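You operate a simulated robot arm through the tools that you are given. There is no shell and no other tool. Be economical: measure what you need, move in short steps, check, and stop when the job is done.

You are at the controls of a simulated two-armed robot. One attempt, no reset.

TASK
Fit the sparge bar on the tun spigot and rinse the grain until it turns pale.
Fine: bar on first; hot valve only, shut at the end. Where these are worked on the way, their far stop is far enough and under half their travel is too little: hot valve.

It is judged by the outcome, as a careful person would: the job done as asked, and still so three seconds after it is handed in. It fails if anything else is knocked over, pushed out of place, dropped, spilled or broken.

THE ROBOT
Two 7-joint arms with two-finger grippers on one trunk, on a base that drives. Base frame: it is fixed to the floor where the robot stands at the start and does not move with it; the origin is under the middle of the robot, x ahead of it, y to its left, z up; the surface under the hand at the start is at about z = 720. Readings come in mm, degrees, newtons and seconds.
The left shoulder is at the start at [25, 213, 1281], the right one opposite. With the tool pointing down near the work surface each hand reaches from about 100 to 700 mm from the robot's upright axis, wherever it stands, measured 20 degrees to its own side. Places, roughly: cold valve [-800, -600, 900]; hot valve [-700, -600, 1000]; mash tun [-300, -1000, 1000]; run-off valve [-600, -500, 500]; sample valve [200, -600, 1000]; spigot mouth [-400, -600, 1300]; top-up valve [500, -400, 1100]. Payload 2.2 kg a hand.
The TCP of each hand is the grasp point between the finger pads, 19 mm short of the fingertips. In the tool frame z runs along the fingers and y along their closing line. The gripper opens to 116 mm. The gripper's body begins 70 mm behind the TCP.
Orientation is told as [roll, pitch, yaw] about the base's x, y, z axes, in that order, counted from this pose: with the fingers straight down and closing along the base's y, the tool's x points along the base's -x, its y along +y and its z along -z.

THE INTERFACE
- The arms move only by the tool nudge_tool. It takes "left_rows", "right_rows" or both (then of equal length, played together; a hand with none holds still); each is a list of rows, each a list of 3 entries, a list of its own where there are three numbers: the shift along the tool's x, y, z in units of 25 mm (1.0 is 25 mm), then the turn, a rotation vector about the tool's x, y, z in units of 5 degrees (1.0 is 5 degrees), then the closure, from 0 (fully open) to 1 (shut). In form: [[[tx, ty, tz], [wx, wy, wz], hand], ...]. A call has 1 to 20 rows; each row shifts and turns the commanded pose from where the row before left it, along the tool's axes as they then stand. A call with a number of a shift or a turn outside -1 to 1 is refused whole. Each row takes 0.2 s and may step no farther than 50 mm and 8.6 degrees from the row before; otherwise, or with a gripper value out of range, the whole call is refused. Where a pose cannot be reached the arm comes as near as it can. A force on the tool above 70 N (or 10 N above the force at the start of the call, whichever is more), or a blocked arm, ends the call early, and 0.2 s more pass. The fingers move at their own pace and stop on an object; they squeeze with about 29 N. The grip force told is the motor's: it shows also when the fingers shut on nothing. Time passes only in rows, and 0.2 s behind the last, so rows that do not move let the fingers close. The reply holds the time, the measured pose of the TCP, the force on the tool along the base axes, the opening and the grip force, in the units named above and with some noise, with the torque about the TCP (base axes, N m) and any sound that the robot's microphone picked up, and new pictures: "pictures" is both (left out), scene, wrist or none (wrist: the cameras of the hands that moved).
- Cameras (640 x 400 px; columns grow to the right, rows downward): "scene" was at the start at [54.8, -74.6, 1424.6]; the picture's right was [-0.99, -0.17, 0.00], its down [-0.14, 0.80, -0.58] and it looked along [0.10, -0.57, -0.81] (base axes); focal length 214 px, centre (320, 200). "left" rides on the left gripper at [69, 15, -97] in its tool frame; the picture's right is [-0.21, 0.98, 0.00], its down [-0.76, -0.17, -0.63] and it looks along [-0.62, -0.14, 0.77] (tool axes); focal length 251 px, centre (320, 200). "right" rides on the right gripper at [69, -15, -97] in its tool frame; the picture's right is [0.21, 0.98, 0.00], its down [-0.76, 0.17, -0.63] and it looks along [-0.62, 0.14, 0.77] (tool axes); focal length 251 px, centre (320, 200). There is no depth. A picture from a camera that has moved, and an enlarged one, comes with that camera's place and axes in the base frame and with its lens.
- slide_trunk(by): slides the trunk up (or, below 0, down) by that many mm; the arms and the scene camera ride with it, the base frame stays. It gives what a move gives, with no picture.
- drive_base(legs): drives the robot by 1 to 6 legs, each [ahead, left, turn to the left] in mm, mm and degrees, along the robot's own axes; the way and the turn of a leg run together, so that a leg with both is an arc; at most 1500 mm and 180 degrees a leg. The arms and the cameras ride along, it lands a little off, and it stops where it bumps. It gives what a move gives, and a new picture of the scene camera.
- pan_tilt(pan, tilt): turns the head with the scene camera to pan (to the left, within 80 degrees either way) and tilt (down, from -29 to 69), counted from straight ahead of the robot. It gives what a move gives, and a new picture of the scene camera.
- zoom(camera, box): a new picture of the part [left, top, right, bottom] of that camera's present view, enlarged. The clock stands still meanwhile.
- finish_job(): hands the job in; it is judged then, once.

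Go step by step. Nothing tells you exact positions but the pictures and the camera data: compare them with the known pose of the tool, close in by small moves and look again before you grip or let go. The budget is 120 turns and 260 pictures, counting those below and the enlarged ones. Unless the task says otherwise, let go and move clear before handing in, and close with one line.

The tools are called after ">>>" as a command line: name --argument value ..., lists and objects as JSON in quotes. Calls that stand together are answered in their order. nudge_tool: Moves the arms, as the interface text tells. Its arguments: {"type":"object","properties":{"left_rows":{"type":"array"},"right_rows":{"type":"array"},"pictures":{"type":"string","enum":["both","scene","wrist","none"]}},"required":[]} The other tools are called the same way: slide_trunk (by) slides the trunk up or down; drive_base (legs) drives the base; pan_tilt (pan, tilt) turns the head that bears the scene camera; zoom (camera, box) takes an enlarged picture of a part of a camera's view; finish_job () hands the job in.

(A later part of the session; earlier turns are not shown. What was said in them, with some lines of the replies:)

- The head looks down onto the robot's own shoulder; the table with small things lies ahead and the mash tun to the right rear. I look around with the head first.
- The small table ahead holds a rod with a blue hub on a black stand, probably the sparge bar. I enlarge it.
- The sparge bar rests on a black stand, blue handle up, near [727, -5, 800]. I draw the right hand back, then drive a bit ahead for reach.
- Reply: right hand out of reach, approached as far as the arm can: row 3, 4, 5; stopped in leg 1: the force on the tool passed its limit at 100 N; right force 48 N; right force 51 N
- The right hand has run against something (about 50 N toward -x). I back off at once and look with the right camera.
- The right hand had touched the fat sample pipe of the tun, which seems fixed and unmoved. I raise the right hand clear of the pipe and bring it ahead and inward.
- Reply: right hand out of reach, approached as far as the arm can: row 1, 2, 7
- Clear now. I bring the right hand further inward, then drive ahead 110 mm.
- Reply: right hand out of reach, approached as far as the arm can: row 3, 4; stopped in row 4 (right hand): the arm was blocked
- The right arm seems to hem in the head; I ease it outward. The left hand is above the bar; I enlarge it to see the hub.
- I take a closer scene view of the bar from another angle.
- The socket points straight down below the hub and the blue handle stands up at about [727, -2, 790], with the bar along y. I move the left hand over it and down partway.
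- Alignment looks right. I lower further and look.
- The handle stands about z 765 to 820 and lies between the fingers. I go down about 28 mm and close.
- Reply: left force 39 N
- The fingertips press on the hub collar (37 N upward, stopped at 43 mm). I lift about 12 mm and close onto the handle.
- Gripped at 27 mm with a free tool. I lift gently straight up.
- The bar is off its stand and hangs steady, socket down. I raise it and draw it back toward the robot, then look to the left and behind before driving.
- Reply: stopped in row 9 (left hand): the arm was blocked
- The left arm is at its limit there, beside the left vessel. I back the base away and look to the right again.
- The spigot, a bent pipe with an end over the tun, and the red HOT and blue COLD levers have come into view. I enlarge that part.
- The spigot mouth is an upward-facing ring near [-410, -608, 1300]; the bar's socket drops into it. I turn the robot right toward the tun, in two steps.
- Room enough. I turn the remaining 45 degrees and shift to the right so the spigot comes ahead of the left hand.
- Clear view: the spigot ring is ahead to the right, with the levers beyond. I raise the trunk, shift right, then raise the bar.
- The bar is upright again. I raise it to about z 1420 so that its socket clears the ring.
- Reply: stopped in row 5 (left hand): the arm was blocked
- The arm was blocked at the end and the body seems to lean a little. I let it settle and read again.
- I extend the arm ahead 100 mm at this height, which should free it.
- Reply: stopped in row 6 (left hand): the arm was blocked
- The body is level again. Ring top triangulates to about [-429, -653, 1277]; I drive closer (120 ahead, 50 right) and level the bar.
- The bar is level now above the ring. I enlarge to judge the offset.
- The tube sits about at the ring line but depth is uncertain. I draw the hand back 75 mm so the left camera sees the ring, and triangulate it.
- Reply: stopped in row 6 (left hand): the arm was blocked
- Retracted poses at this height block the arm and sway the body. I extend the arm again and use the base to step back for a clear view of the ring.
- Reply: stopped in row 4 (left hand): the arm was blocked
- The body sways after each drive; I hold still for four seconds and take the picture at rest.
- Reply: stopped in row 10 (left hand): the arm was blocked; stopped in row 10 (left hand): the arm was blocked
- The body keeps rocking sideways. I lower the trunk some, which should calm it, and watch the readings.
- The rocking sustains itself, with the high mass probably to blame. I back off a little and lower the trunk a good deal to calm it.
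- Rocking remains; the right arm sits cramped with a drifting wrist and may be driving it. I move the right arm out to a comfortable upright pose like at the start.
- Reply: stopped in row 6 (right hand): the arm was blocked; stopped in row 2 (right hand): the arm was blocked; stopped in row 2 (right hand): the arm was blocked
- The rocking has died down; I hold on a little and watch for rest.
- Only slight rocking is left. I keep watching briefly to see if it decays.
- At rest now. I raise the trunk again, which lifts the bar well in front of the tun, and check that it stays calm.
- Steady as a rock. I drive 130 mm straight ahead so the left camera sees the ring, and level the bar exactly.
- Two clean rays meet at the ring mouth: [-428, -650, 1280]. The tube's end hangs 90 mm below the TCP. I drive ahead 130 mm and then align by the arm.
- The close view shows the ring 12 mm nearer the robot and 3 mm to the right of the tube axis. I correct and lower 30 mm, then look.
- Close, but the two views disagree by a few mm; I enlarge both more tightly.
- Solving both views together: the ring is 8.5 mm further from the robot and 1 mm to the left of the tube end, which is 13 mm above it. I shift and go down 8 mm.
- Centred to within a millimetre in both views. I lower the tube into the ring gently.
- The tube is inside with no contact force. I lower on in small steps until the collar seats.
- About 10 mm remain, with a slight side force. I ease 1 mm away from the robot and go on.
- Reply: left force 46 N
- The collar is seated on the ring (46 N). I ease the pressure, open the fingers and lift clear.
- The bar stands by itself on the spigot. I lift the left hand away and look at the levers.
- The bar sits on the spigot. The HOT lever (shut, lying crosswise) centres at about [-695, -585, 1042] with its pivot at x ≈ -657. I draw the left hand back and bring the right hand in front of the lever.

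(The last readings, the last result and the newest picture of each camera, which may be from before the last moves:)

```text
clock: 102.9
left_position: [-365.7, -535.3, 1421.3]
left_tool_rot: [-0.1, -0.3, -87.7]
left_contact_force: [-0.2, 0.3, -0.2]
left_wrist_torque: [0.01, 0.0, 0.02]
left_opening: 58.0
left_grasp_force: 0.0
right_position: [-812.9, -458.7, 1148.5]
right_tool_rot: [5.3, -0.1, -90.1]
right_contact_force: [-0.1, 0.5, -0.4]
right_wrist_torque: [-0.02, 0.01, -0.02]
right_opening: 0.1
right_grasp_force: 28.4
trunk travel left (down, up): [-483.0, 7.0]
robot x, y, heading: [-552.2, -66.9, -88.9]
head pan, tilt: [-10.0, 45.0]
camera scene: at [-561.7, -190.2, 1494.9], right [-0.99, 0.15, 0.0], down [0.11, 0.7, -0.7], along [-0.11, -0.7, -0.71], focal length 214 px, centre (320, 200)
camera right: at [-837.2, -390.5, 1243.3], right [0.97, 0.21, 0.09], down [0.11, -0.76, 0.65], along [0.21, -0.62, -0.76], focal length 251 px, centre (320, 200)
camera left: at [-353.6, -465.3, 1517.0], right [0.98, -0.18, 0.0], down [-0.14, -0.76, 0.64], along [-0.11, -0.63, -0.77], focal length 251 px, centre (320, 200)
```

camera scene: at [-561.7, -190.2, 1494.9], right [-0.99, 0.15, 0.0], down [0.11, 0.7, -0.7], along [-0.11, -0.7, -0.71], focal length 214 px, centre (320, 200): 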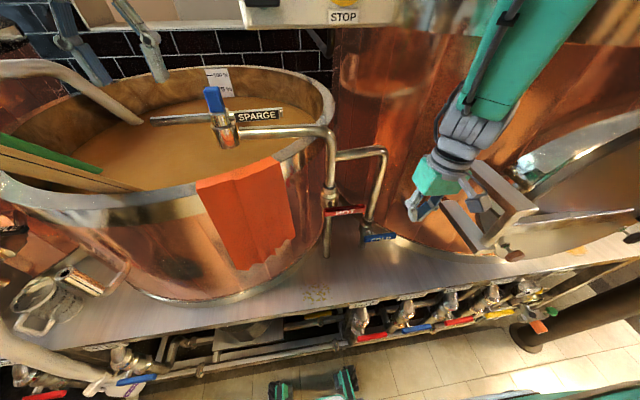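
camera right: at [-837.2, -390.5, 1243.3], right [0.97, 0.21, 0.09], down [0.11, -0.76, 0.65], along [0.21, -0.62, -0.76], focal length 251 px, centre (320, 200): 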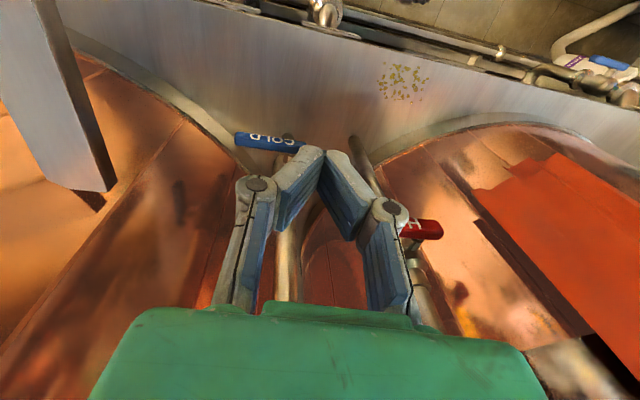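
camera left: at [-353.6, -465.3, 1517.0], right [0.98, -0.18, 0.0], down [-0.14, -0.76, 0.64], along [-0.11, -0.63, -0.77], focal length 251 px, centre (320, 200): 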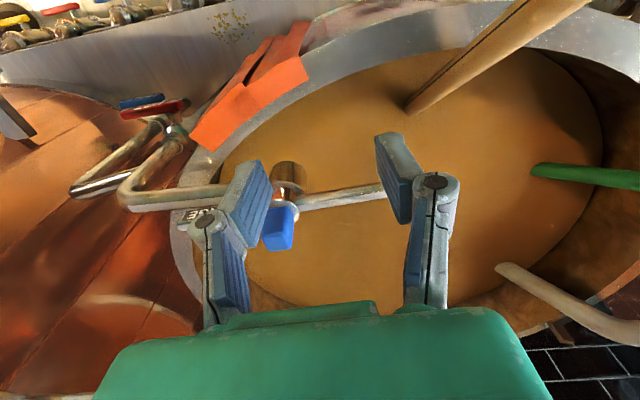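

All calm. I pitch the right hand forward toward horizontal in two halves, in free space in front of the valves.

>>> nudge_tool --right_rows '[[[0, 0, 0], [0.5, -1, 0], 1], [[0, 0, 0], [0.5, -1, 0], 1], [[0, 0, 0], [0, -1, 0], 1], [[0, 0, 0], [0, -1, 0], 1], [[0, 0, 0], [0, -1, 0], 1], [[0, 0, 0], [0, -1, 0], 1], [[0, 0, 0], [0, -1, 0], 1], [[0, 0, 0], [0, -1, 0], 1], [[0, 0, 0], [0, -1, 0], 1]]' --pictures "none"

>>> nudge_tool --right_rows '[[[0, 0, 0], [0, -1, 0], 1], [[0, 0, 0], [0, -1, 0], 1], [[0, 0, 0], [0, -1, 0], 1], [[0, 0, 0], [0, -1, 0], 1], [[0, 0, 0], [0, -1, 0], 1], [[0, 0, 0], [0, -1, 0], 1], [[0, 0, 0], [0, -1, 0], 1], [[0, 0, 0], [0, -1, 0], 1], [[0, 0, 0], [0, -1, 0], 1]]' --pictures "both"

```text
clock: 104.9
left_position: [-366.6, -534.7, 1420.4]
left_tool_rot: [0.0, -0.2, -87.7]
left_contact_force: [-0.1, 0.2, 0.1]
left_wrist_torque: [0.06, 0.01, 0.02]
left_opening: 57.9
left_grasp_force: 0.0
right_position: [-811.5, -517.3, 1152.3]
right_tool_rot: [1.9, -46.5, -92.1]
right_contact_force: [-0.4, -0.3, -0.5]
right_wrist_torque: [0.0, -0.02, -0.02]
right_opening: 0.0
right_grasp_force: 28.5
right hand out of reach, approached as far as the arm can: row 6, 7, 8, 9
trunk travel left (down, up): [-483.0, 7.0]
robot x, y, heading: [-547.3, -64.9, -88.9]
head pan, tilt: [-10.0, 45.0]
```

```text
clock: 106.9
left_position: [-366.6, -534.5, 1421.6]
left_tool_rot: [0.0, -0.3, -87.6]
left_contact_force: [-0.7, 0.1, 0.0]
left_wrist_torque: [-0.01, 0.04, -0.01]
left_opening: 57.7
left_grasp_force: 0.0
right_position: [-805.4, -531.7, 1134.3]
right_tool_rot: [-91.0, -88.3, 1.8]
right_contact_force: [0.6, -0.9, 1.2]
right_wrist_torque: [-0.01, -0.01, -0.02]
right_opening: 0.3
right_grasp_force: 28.3
right hand out of reach, approached as far as the arm can: row 1, 2, 3
trunk travel left (down, up): [-483.0, 7.0]
robot x, y, heading: [-546.8, -68.5, -88.9]
head pan, tilt: [-10.0, 45.0]
camera scene: at [-563.0, -190.2, 1494.9], right [-0.99, 0.15, 0.0], down [0.11, 0.7, -0.7], along [-0.11, -0.7, -0.71], focal length 214 px, centre (320, 200)
camera right: at [-824.5, -435.9, 1065.9], right [0.97, 0.01, -0.24], down [0.18, 0.64, 0.75], along [0.17, -0.77, 0.61], focal length 251 px, centre (320, 200)
```

scene: 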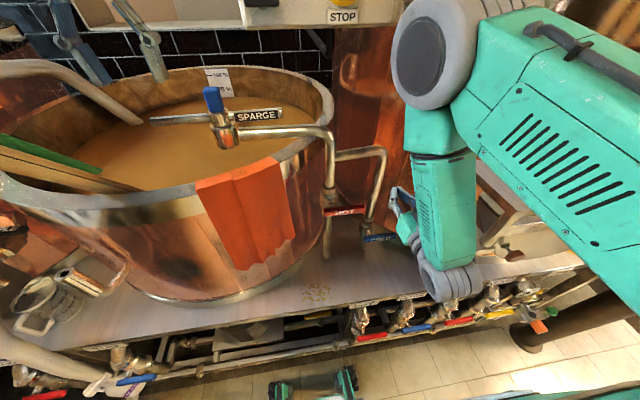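
right: 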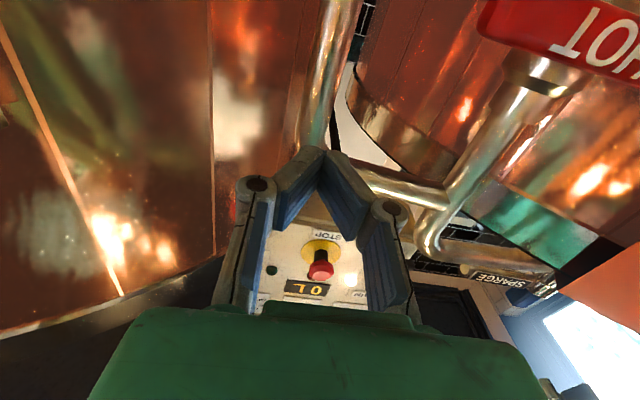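

The right hand points forward now. Closed fingers make a stick: I place it just above the outer end of the HOT lever and look.

>>> nudge_tool --right_rows '[[[0, 1, 0], [0, 0, 0], 1], [[0.3, 1, 0], [0, 0, 0], 1], [[0.5, 0.7, 0.4], [0, 0, 0], 1], [[0.5, 0, 0.4], [0, 0, 0], 1], [[0.5, 0, 0.3], [0, 0, 0], 1], [[0, 0, 0], [0, 0, 0], 1]]' --pictures "both"

>>> zoom --camera "scene" --box '[300, 150, 460, 260]'

```text
clock: 108.3
left_position: [-365.3, -533.0, 1422.0]
left_tool_rot: [-0.1, -0.2, -87.7]
left_contact_force: [0.6, -0.2, -0.3]
left_wrist_torque: [-0.03, -0.04, 0.03]
left_opening: 58.0
left_grasp_force: 0.0
right_position: [-738.7, -558.3, 1087.3]
right_tool_rot: [-87.7, -88.2, -1.4]
right_contact_force: [0.1, -0.6, 0.0]
right_wrist_torque: [-0.02, 0.03, -0.03]
right_opening: 0.4
right_grasp_force: 28.3
trunk travel left (down, up): [-483.0, 7.0]
robot x, y, heading: [-547.6, -66.0, -88.8]
head pan, tilt: [-10.0, 45.0]
camera scene: at [-562.3, -189.5, 1495.0], right [-0.99, 0.15, 0.0], down [0.11, 0.7, -0.7], along [-0.11, -0.7, -0.71], focal length 214 px, centre (320, 200)
camera right: at [-757.8, -462.6, 1019.3], right [0.97, 0.01, -0.24], down [0.18, 0.63, 0.75], along [0.17, -0.77, 0.61], focal length 251 px, centre (320, 200)
```

scene: 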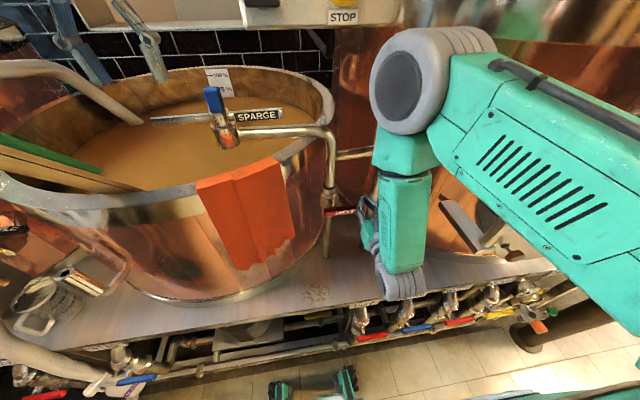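
right: 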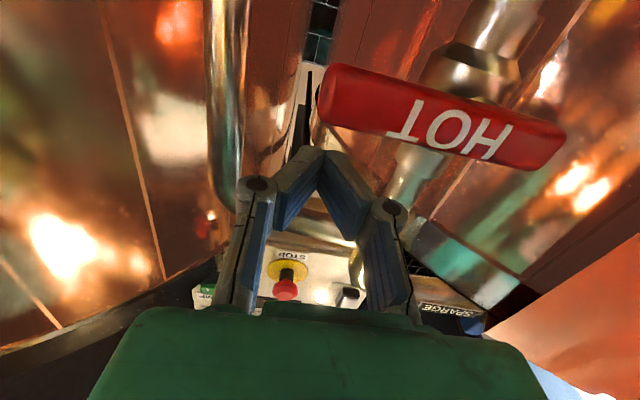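

```text
3.64 times, centred on (380, 205) of scene
camera zoom: at [-562.3, -189.5, 1495.0], right [-0.99, 0.15, 0.0], down [0.11, 0.7, -0.7], along [-0.11, -0.7, -0.71], focal length 780 px, centre (102, 182)
```

zoom: 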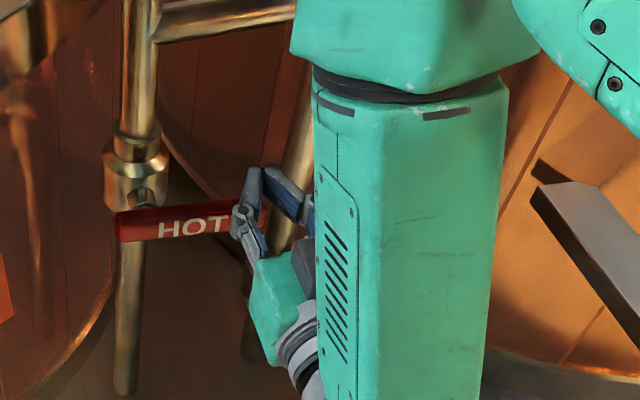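

The stick is above the lever's end. I shift slightly inward and push down gently about 45 mm to see if the lever turns that way.

>>> nudge_tool --right_rows '[[[0, 0.5, 0.4], [0, 0, 0], 1], [[0.4, 0, 0], [0, 0, 0], 1], [[0.4, 0, 0], [0, 0, 0], 1], [[0.4, 0, 0], [0, 0, 0], 1], [[0.4, 0, 0], [0, 0, 0], 1], [[0.4, 0, 0], [0, 0, 0], 1]]' --pictures "both"

```text
clock: 109.3
left_position: [-363.6, -528.3, 1422.8]
left_tool_rot: [-0.2, -0.5, -87.8]
left_contact_force: [0.3, 0.0, -0.2]
left_wrist_torque: [0.07, -0.03, -0.02]
left_opening: 57.9
left_grasp_force: 0.0
right_position: [-725.6, -569.6, 1071.6]
right_tool_rot: [-148.9, -86.7, 59.8]
right_contact_force: [1.4, 18.0, 33.2]
right_wrist_torque: [0.26, -0.41, 0.19]
right_opening: 0.0
right_grasp_force: 28.5
trunk travel left (down, up): [-483.0, 7.0]
robot x, y, heading: [-550.6, -64.0, -88.6]
head pan, tilt: [-10.0, 45.0]
stopped in row 5 (right hand): the force on the tool passed its limit at 78 N (the readings are from after the stop); the commanded pose is now the measured one
camera scene: at [-559.2, -182.1, 1495.8], right [-0.99, 0.15, 0.0], down [0.11, 0.7, -0.71], along [-0.11, -0.7, -0.71], focal length 214 px, centre (320, 200)
camera right: at [-743.8, -476.8, 999.5], right [0.97, 0.0, -0.24], down [0.18, 0.67, 0.72], along [0.16, -0.74, 0.65], focal length 251 px, centre (320, 200)
```

scene: 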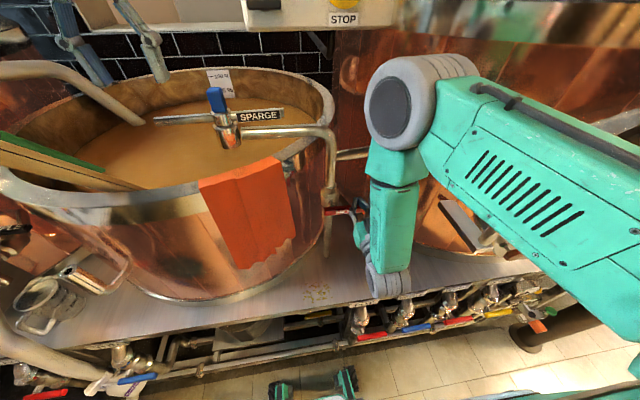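
right: 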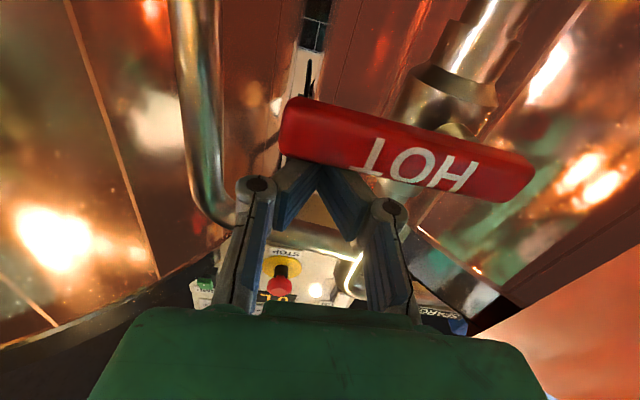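

It is stopped in that direction (78 N), so it turns upward. I go around to below the lever.

>>> nudge_tool --right_rows '[[[-0.5, 0, 0], [0, 0, 0], 1], [[0, 0, -1], [0, 0, 0], 1], [[0, 0, -1], [0, 0, 0], 1], [[1, 0, 0], [0, 0, 0], 1], [[1, 0, 0], [0, 0, 0], 1], [[0.7, 0, 0], [0, 0, 0], 1], [[0, 0, 0], [0, 0, 0], 1]]' --pictures "wrist"

```text
clock: 110.9
left_position: [-367.2, -533.8, 1421.1]
left_tool_rot: [0.1, -0.3, -87.7]
left_contact_force: [-0.2, 0.6, -1.1]
left_wrist_torque: [0.0, -0.02, -0.04]
left_opening: 58.0
left_grasp_force: 0.1
right_position: [-733.0, -526.0, 1010.9]
right_tool_rot: [-139.4, -87.5, 50.1]
right_contact_force: [0.7, 0.1, -0.4]
right_wrist_torque: [0.0, 0.01, -0.05]
right_opening: 0.3
right_grasp_force: 28.8
trunk travel left (down, up): [-483.0, 7.0]
robot x, y, heading: [-547.7, -65.0, -88.9]
head pan, tilt: [-10.0, 45.0]
camera right: at [-750.5, -433.2, 939.0], right [0.97, 0.0, -0.24], down [0.18, 0.66, 0.73], along [0.16, -0.75, 0.64], focal length 251 px, centre (320, 200)
```

right: 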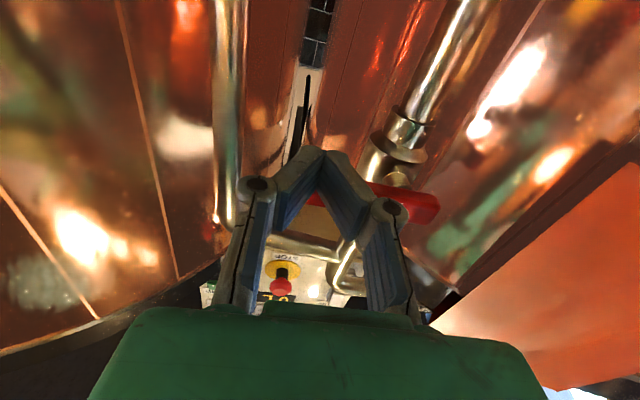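

Now beneath it. I advance to lever depth and push upward to test.

>>> nudge_tool --right_rows '[[[0, 0.3, 0.9], [0, 0, 0], 1], [[0, 0, 0.8], [0, 0, 0], 1], [[-0.5, 0, 0], [0, 0, 0], 1], [[-0.5, 0, 0], [0, 0, 0], 1], [[-0.5, 0, 0], [0, 0, 0], 1], [[0, 0, 0], [0, 0, 0], 1]]' --pictures "wrist"

>>> zoom --camera "scene" --box '[300, 120, 460, 230]'

```text
clock: 112.3
left_position: [-366.3, -532.7, 1421.5]
left_tool_rot: [-0.1, -0.4, -87.7]
left_contact_force: [0.3, 0.7, -1.6]
left_wrist_torque: [-0.02, -0.04, 0.01]
left_opening: 57.8
left_grasp_force: 0.1
right_position: [-720.7, -565.7, 1048.9]
right_tool_rot: [-141.7, -87.4, 52.3]
right_contact_force: [0.0, -0.4, 0.5]
right_wrist_torque: [-0.02, -0.02, 0.0]
right_opening: 0.0
right_grasp_force: 28.6
trunk travel left (down, up): [-483.0, 7.0]
robot x, y, heading: [-550.9, -64.2, -88.9]
head pan, tilt: [-10.0, 45.0]
camera right: at [-739.3, -471.8, 977.1], right [0.97, 0.0, -0.24], down [0.18, 0.66, 0.73], along [0.16, -0.75, 0.64], focal length 251 px, centre (320, 200)
```

right: 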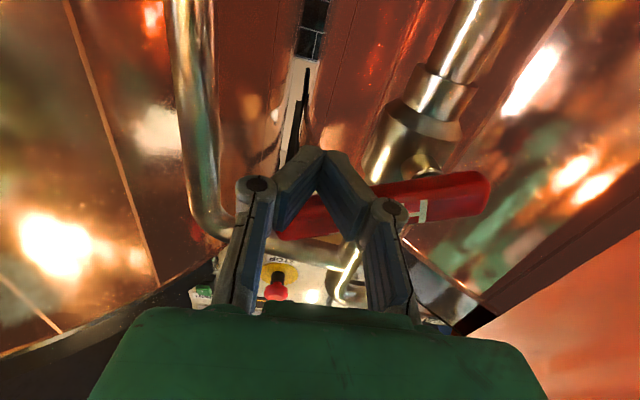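

```text
3.64 times, centred on (380, 175) of scene
camera zoom: at [-562.1, -190.3, 1494.9], right [-0.99, 0.15, 0.0], down [0.11, 0.7, -0.7], along [-0.11, -0.7, -0.71], focal length 780 px, centre (102, 291)
```

zoom: 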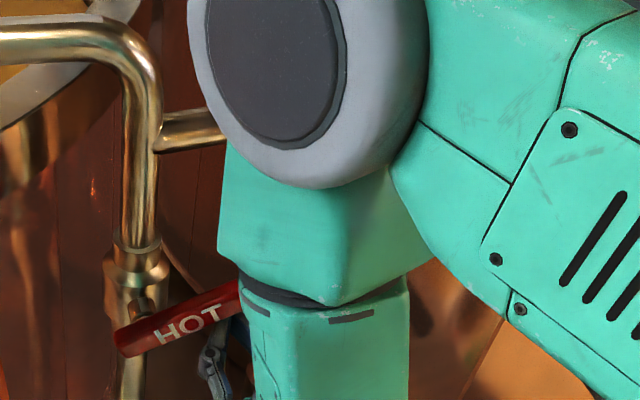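

It turns upward easily. I follow its arc on to the stop.

>>> nudge_tool --right_rows '[[[-0.6, 0, 0], [0, 0, 0], 1], [[-0.62, 0.3, 0], [0, 0, 0], 1], [[-0.62, 0.3, 0], [0, 0, 0], 1], [[-0.44, 0.52, 0], [0, 0, 0], 1], [[-0.32, 0.6, 0], [0, 0, 0], 1], [[-0.1, 0.3, 0], [0, 0, 0], 1]]' --pictures "both"

>>> zoom --camera "scene" --box '[130, 60, 400, 220]'

```text
clock: 113.7
left_position: [-379.5, -531.5, 1423.0]
left_tool_rot: [0.3, -0.4, -87.8]
left_contact_force: [0.2, -0.8, -0.4]
left_wrist_torque: [0.01, 0.04, 0.01]
left_opening: 58.0
left_grasp_force: 0.0
right_position: [-681.4, -561.3, 1113.5]
right_tool_rot: [-138.3, -87.8, 48.5]
right_contact_force: [-32.5, 16.2, -18.0]
right_wrist_torque: [0.27, 0.61, 0.01]
right_opening: 0.0
right_grasp_force: 28.3
trunk travel left (down, up): [-483.0, 7.0]
robot x, y, heading: [-552.9, -69.3, -88.9]
head pan, tilt: [-10.0, 45.0]
camera scene: at [-582.9, -188.4, 1494.5], right [-0.99, 0.15, -0.01], down [0.12, 0.7, -0.7], along [-0.1, -0.7, -0.71], focal length 214 px, centre (320, 200)
camera right: at [-699.1, -466.7, 1041.4], right [0.97, 0.0, -0.24], down [0.18, 0.65, 0.73], along [0.16, -0.76, 0.64], focal length 251 px, centre (320, 200)
```

scene: 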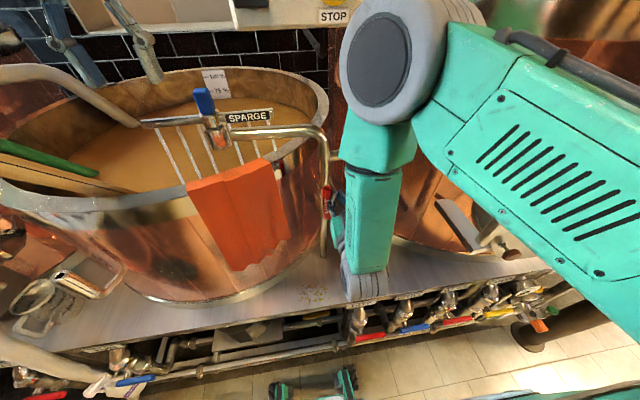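
right: 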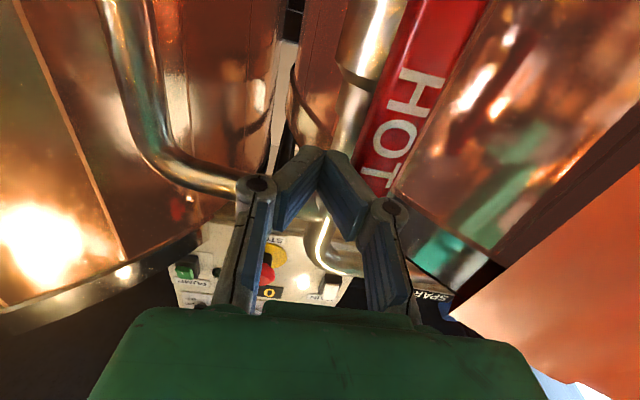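

```text
2.37 times, centred on (265, 140) of scene
camera zoom: at [-582.9, -188.4, 1494.5], right [-0.99, 0.15, -0.01], down [0.12, 0.7, -0.7], along [-0.1, -0.7, -0.71], focal length 508 px, centre (450, 342)
```

zoom: 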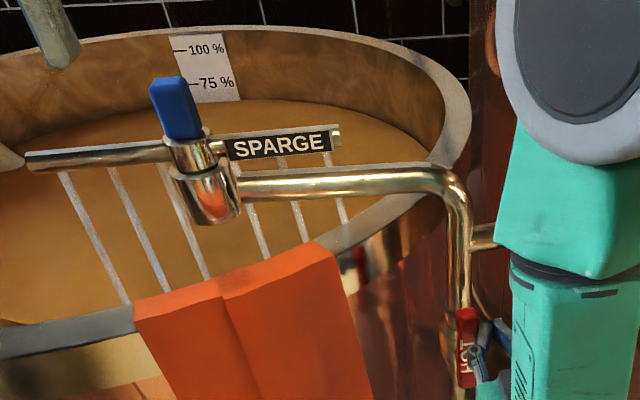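

Hot water runs from the bar and the lever is upright at its stop. I take the stick around to the lever's other side, ready to shut it, while watching the grain.

>>> nudge_tool --right_rows '[[[0, -0.4, 0], [0, 0, 0], 1], [[0, 0, -1], [0, 0, 0], 1], [[-0.3, 0.3, -1], [0, 0, 0], 1], [[0, 1, 0], [0, 0, 0], 1], [[0, 1, 0], [0, 0, 0], 1], [[0, 0.5, 0], [0, 0, 0], 1], [[0, 0, 0], [0, 0, 0], 1]]' --pictures "both"

>>> zoom --camera "scene" --box '[100, 60, 400, 240]'

```text
clock: 115.3
left_position: [-357.7, -532.8, 1421.5]
left_tool_rot: [-0.5, -0.3, -87.8]
left_contact_force: [0.2, -0.2, -0.4]
left_wrist_torque: [0.01, 0.04, 0.03]
left_opening: 58.0
left_grasp_force: 0.0
right_position: [-602.2, -510.6, 1118.0]
right_tool_rot: [-137.5, -87.3, 48.3]
right_contact_force: [0.2, 0.0, 0.6]
right_wrist_torque: [0.01, 0.02, 0.01]
right_opening: 0.1
right_grasp_force: 28.3
trunk travel left (down, up): [-483.0, 7.0]
robot x, y, heading: [-545.6, -65.4, -88.9]
head pan, tilt: [-10.0, 45.0]
camera scene: at [-554.3, -189.6, 1495.0], right [-0.99, 0.15, 0.01], down [0.1, 0.7, -0.71], along [-0.11, -0.7, -0.71], focal length 214 px, centre (320, 200)
camera right: at [-620.9, -418.0, 1047.2], right [0.97, 0.0, -0.25], down [0.18, 0.66, 0.73], along [0.17, -0.75, 0.64], focal length 251 px, centre (320, 200)
```

scene: 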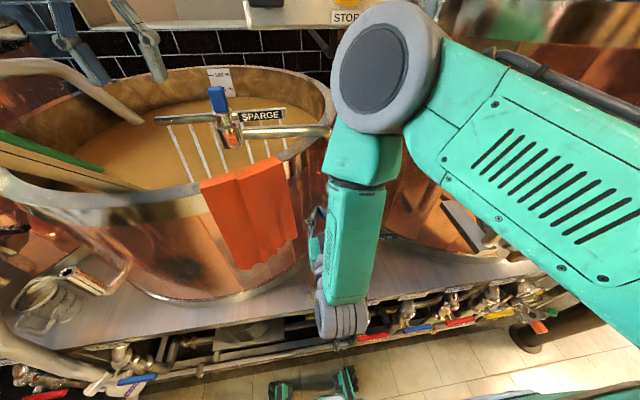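
right: 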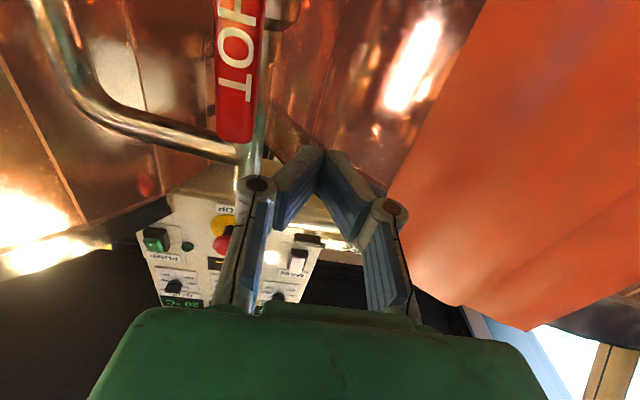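

```text
2.13 times, centred on (250, 150) of scene
camera zoom: at [-554.3, -189.6, 1495.0], right [-0.99, 0.15, 0.01], down [0.1, 0.7, -0.71], along [-0.11, -0.7, -0.71], focal length 458 px, centre (469, 307)
```

zoom: 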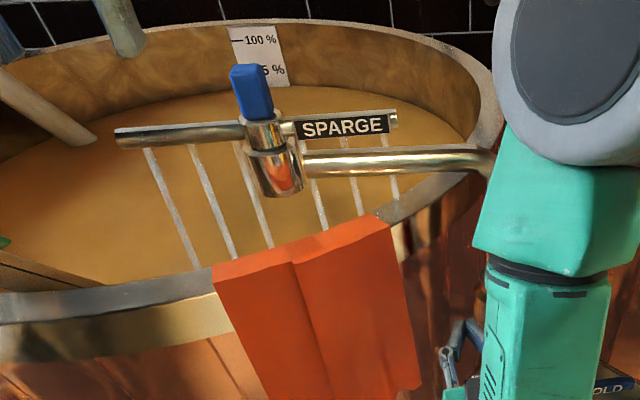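

I move the stick to lever depth beside its upper end and keep watching the grain.

>>> nudge_tool --right_rows '[[[0, 0, 1], [0, 0, 0], 1], [[0, 0, 1], [0, 0, 0], 1], [[0, 0, 0.2], [0, 0, 0], 1], [[0, 0, 0], [0, 0, 0], 1], [[0, 0, 0], [0, 0, 0], 1]]' --pictures "wrist"

>>> zoom --camera "scene" --box '[100, 60, 400, 240]'

```text
clock: 116.5
left_position: [-362.9, -533.5, 1422.2]
left_tool_rot: [-0.2, -0.3, -87.7]
left_contact_force: [-0.1, -0.4, -0.1]
left_wrist_torque: [0.03, -0.05, -0.01]
left_opening: 58.2
left_grasp_force: 0.1
right_position: [-604.3, -570.2, 1120.4]
right_tool_rot: [-140.0, -87.3, 50.7]
right_contact_force: [0.1, 0.5, 0.1]
right_wrist_torque: [-0.02, 0.0, -0.02]
right_opening: 0.0
right_grasp_force: 28.4
trunk travel left (down, up): [-483.0, 7.0]
robot x, y, heading: [-548.7, -66.4, -88.7]
head pan, tilt: [-10.0, 45.0]
camera right: at [-623.2, -475.1, 1048.9], right [0.97, 0.0, -0.24], down [0.18, 0.66, 0.73], along [0.16, -0.75, 0.64], focal length 251 px, centre (320, 200)
```

right: 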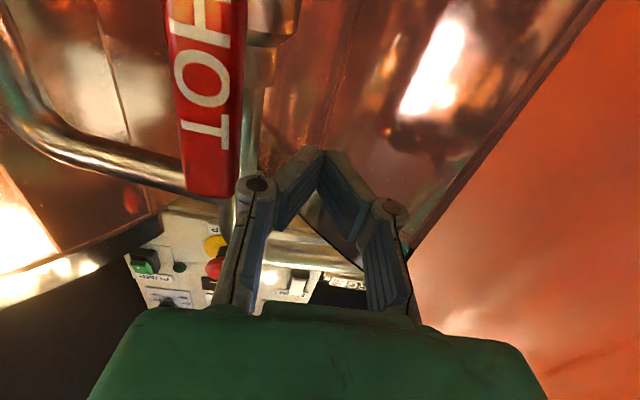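

```text
2.13 times, centred on (250, 150) of scene
camera zoom: at [-557.7, -190.2, 1494.9], right [-0.99, 0.15, 0.0], down [0.11, 0.7, -0.7], along [-0.11, -0.7, -0.71], focal length 458 px, centre (469, 307)
```

zoom: 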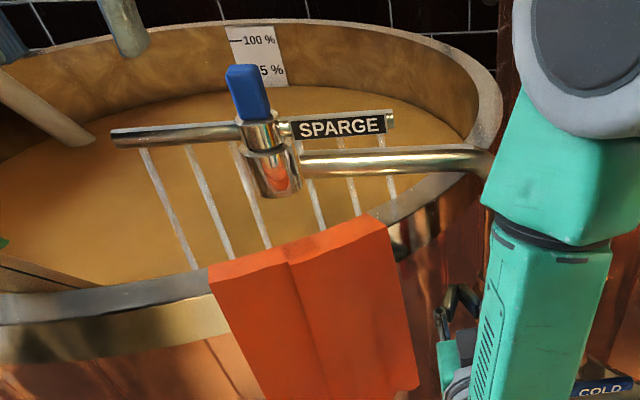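

In place beside the lever. The grain is still brown; I wait two seconds at a time.

>>> nudge_tool --right_rows '[[[0, 0, 0], [0, 0, 0], 1], [[0, 0, 0], [0, 0, 0], 1], [[0, 0, 0], [0, 0, 0], 1], [[0, 0, 0], [0, 0, 0], 1], [[0, 0, 0], [0, 0, 0], 1], [[0, 0, 0], [0, 0, 0], 1], [[0, 0, 0], [0, 0, 0], 1], [[0, 0, 0], [0, 0, 0], 1], [[0, 0, 0], [0, 0, 0], 1]]' --pictures "none"

>>> zoom --camera "scene" --box '[100, 60, 400, 240]'

```text
clock: 118.5
left_position: [-364.9, -531.2, 1421.2]
left_tool_rot: [-0.1, -0.3, -87.7]
left_contact_force: [0.3, -0.3, -0.4]
left_wrist_torque: [0.03, 0.01, 0.0]
left_opening: 57.8
left_grasp_force: 0.0
right_position: [-604.7, -567.9, 1121.4]
right_tool_rot: [-140.6, -87.2, 51.3]
right_contact_force: [-0.2, -0.3, -0.9]
right_wrist_torque: [0.0, 0.01, -0.01]
right_opening: 0.0
right_grasp_force: 28.5
trunk travel left (down, up): [-483.0, 7.0]
robot x, y, heading: [-547.3, -65.2, -88.6]
head pan, tilt: [-10.0, 45.0]
```

```text
2.13 times, centred on (250, 150) of scene
camera zoom: at [-561.0, -190.1, 1494.9], right [-0.99, 0.15, 0.0], down [0.11, 0.7, -0.7], along [-0.11, -0.7, -0.71], focal length 458 px, centre (469, 307)
```

zoom: 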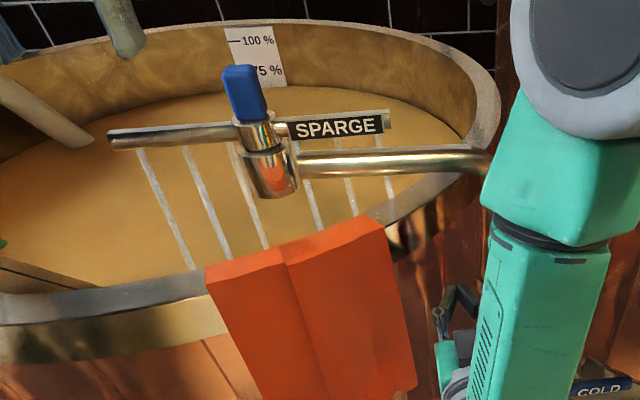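

It is getting lighter, with the level unchanged. I wait three more seconds.

>>> nudge_tool --right_rows '[[[0, 0, 0], [0, 0, 0], 1], [[0, 0, 0], [0, 0, 0], 1], [[0, 0, 0], [0, 0, 0], 1], [[0, 0, 0], [0, 0, 0], 1], [[0, 0, 0], [0, 0, 0], 1], [[0, 0, 0], [0, 0, 0], 1], [[0, 0, 0], [0, 0, 0], 1], [[0, 0, 0], [0, 0, 0], 1], [[0, 0, 0], [0, 0, 0], 1], [[0, 0, 0], [0, 0, 0], 1], [[0, 0, 0], [0, 0, 0], 1], [[0, 0, 0], [0, 0, 0], 1], [[0, 0, 0], [0, 0, 0], 1], [[0, 0, 0], [0, 0, 0], 1]]' --pictures "none"

>>> zoom --camera "scene" --box '[100, 60, 400, 240]'

```text
clock: 121.5
left_position: [-364.9, -532.1, 1420.8]
left_tool_rot: [-0.1, -0.3, -87.7]
left_contact_force: [-0.4, 1.0, -0.1]
left_wrist_torque: [-0.03, 0.01, 0.0]
left_opening: 58.1
left_grasp_force: 0.1
right_position: [-606.1, -567.1, 1120.8]
right_tool_rot: [-140.4, -87.4, 51.2]
right_contact_force: [0.2, -0.2, 0.4]
right_wrist_torque: [0.0, 0.02, 0.02]
right_opening: 0.0
right_grasp_force: 28.6
trunk travel left (down, up): [-483.0, 7.0]
robot x, y, heading: [-547.8, -63.4, -89.1]
head pan, tilt: [-10.0, 45.0]
```

```text
2.13 times, centred on (250, 150) of scene
camera zoom: at [-561.0, -190.1, 1494.9], right [-0.99, 0.15, 0.0], down [0.11, 0.7, -0.7], along [-0.11, -0.7, -0.71], focal length 458 px, centre (469, 307)
```

zoom: 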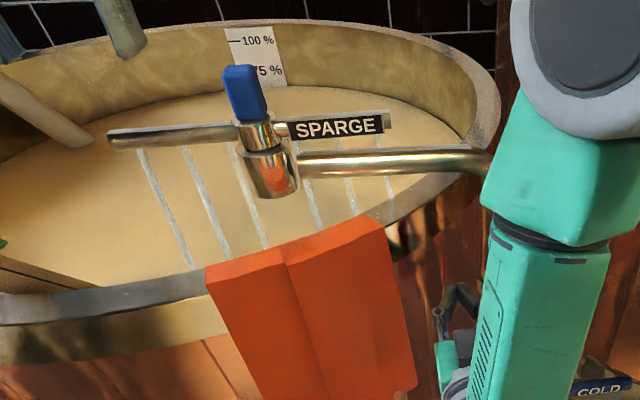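

Clearly paler now. One more short wait to see if it has finished changing.

>>> nudge_tool --right_rows '[[[0, 0, 0], [0, 0, 0], 1], [[0, 0, 0], [0, 0, 0], 1], [[0, 0, 0], [0, 0, 0], 1], [[0, 0, 0], [0, 0, 0], 1], [[0, 0, 0], [0, 0, 0], 1], [[0, 0, 0], [0, 0, 0], 1], [[0, 0, 0], [0, 0, 0], 1], [[0, 0, 0], [0, 0, 0], 1]]' --pictures "none"

>>> zoom --camera "scene" --box '[100, 60, 400, 240]'

```text
clock: 123.3
left_position: [-365.4, -532.7, 1422.4]
left_tool_rot: [-0.1, -0.2, -87.7]
left_contact_force: [-0.7, -0.4, -1.1]
left_wrist_torque: [0.04, 0.0, 0.02]
left_opening: 57.8
left_grasp_force: 0.0
right_position: [-606.5, -567.8, 1121.1]
right_tool_rot: [-140.4, -87.3, 51.1]
right_contact_force: [-0.3, -0.5, 0.5]
right_wrist_torque: [-0.02, -0.01, -0.01]
right_opening: 0.0
right_grasp_force: 28.7
trunk travel left (down, up): [-483.0, 7.0]
robot x, y, heading: [-552.0, -70.0, -88.9]
head pan, tilt: [-10.0, 45.0]
```

```text
2.13 times, centred on (250, 150) of scene
camera zoom: at [-561.0, -190.1, 1494.9], right [-0.99, 0.15, 0.0], down [0.11, 0.7, -0.7], along [-0.11, -0.7, -0.71], focal length 458 px, centre (469, 307)
```

zoom: 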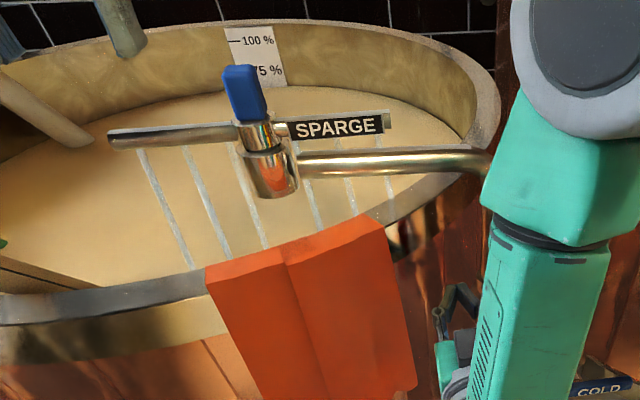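

The colour no longer changes: the grain is pale. I push the lever back along its arc to shut it.

>>> nudge_tool --right_rows '[[[0, -1, 0], [0, 0, 0], 1], [[0, -0.8, 0], [0, 0, 0], 1], [[0.08, -0.8, 0], [0, 0, 0], 1], [[0.3, -0.65, 0], [0, 0, 0], 1], [[0.35, -0.6, 0], [0, 0, 0], 1], [[0.5, -0.5, 0], [0, 0, 0], 1], [[0.55, -0.35, 0], [0, 0, 0], 1], [[0.3, 0, 0], [0, 0, 0], 1], [[0.15, 0, 0], [0, 0, 0], 1], [[0, 0, 0], [0, 0, 0], 1]]' --pictures "both"

>>> zoom --camera "scene" --box '[130, 60, 430, 240]'

```text
clock: 125.5
left_position: [-364.9, -530.6, 1422.1]
left_tool_rot: [-0.1, -0.4, -87.7]
left_contact_force: [-0.1, -0.9, -0.3]
left_wrist_torque: [0.01, 0.02, -0.02]
left_opening: 58.1
left_grasp_force: 0.2
right_position: [-727.9, -566.5, 1071.8]
right_tool_rot: [-146.1, -87.0, 56.9]
right_contact_force: [-1.7, -2.8, 24.2]
right_wrist_torque: [0.02, -0.31, -0.1]
right_opening: 0.0
right_grasp_force: 28.1
trunk travel left (down, up): [-483.0, 7.0]
robot x, y, heading: [-552.5, -67.7, -88.8]
head pan, tilt: [-10.0, 45.0]
camera scene: at [-561.2, -187.0, 1495.6], right [-0.99, 0.15, 0.0], down [0.11, 0.7, -0.71], along [-0.11, -0.7, -0.71], focal length 214 px, centre (320, 200)
camera right: at [-745.2, -475.3, 999.9], right [0.97, 0.0, -0.24], down [0.18, 0.67, 0.72], along [0.16, -0.74, 0.65], focal length 251 px, centre (320, 200)
```

scene: 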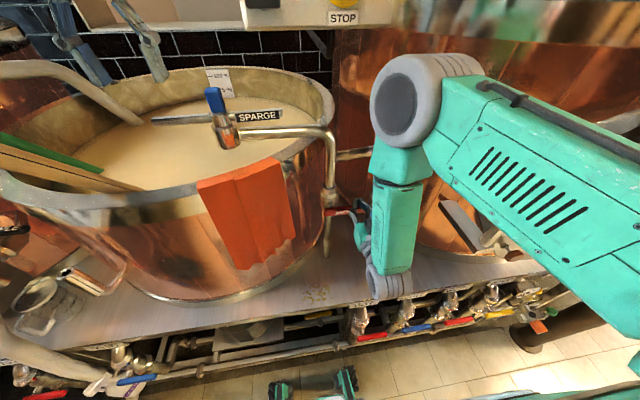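
right: 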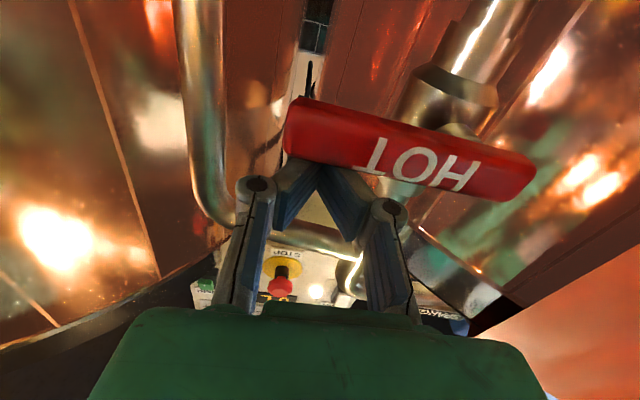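

```text
2.13 times, centred on (280, 150) of scene
camera zoom: at [-561.2, -187.0, 1495.6], right [-0.99, 0.15, 0.0], down [0.11, 0.7, -0.71], along [-0.11, -0.7, -0.71], focal length 458 px, centre (405, 307)
```

zoom: 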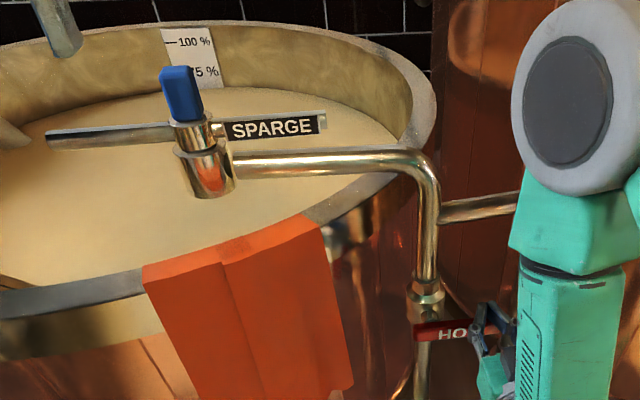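

The jets have stopped and the lever is back at its shut stop, the grain pale. I withdraw the right hand straight back and take a last look.

>>> nudge_tool --right_rows '[[[-0.5, 0, 0], [0, 0, 0], 1], [[0, 0, -1], [0, 0, 0], 1], [[0, 0, -1], [0, 0, 0], 1], [[0, 0, -1], [0, 0, 0], 1], [[0, 0, 0], [0, 0, 0], 1], [[0, 0, 0], [0, 0, 0], 1], [[0, 0, 0], [0, 0, 0], 1], [[0, 0, 0], [0, 0, 0], 1]]' --pictures "both"

>>> zoom --camera "scene" --box '[130, 60, 430, 260]'

```text
clock: 127.3
left_position: [-364.3, -532.5, 1422.1]
left_tool_rot: [-0.1, -0.3, -87.8]
left_contact_force: [-0.4, 0.3, 0.3]
left_wrist_torque: [0.02, 0.03, -0.02]
left_opening: 58.0
left_grasp_force: 0.1
right_position: [-726.5, -520.7, 1083.8]
right_tool_rot: [-137.7, -87.5, 48.4]
right_contact_force: [0.3, -0.2, -1.5]
right_wrist_torque: [0.03, -0.01, -0.02]
right_opening: 0.2
right_grasp_force: 28.6
right hand out of reach, approached as far as the arm can: row 3, 4
trunk travel left (down, up): [-483.0, 7.0]
robot x, y, heading: [-547.4, -67.6, -88.9]
head pan, tilt: [-10.0, 45.0]
camera scene: at [-561.6, -190.1, 1494.9], right [-0.99, 0.15, 0.0], down [0.11, 0.7, -0.7], along [-0.11, -0.7, -0.71], focal length 214 px, centre (320, 200)
camera right: at [-744.5, -426.6, 1012.9], right [0.97, 0.0, -0.24], down [0.18, 0.66, 0.73], along [0.16, -0.75, 0.64], focal length 251 px, centre (320, 200)
```

scene: 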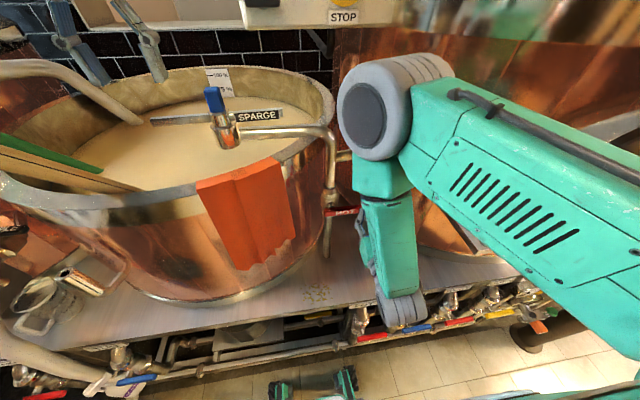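
right: 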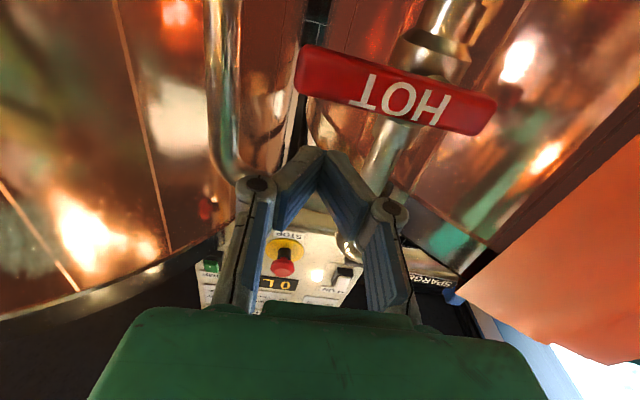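

```text
2.00 times, centred on (280, 160) of scene
camera zoom: at [-561.6, -190.1, 1494.9], right [-0.99, 0.15, 0.0], down [0.11, 0.7, -0.7], along [-0.11, -0.7, -0.71], focal length 429 px, centre (400, 280)
```

zoom: 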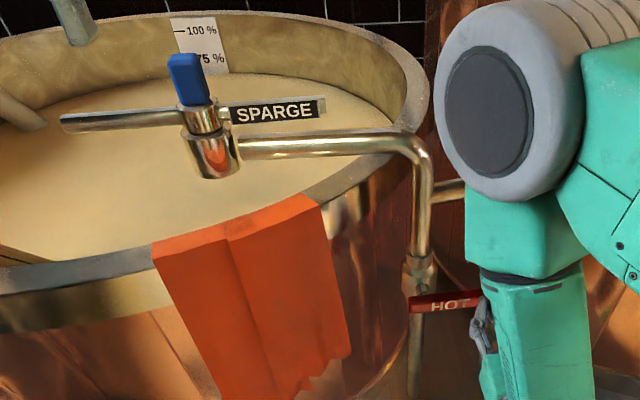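

The bar sits on the spigot, the grain is pale, the hot valve is shut with no water running, and both hands are clear. I hand it in.

>>> finish_job

```text
The job is handed in.
```

I fitted the sparge bar on the tun spigot before opening any valve. I then rinsed the grain with the hot valve only, opened to its stop, until it turned pale, and shut the valve again. Early in the job the right hand bumped the sample pipe hard enough (about 100 N) to stop the base; the pipe looked unmoved in the pictures afterwards.
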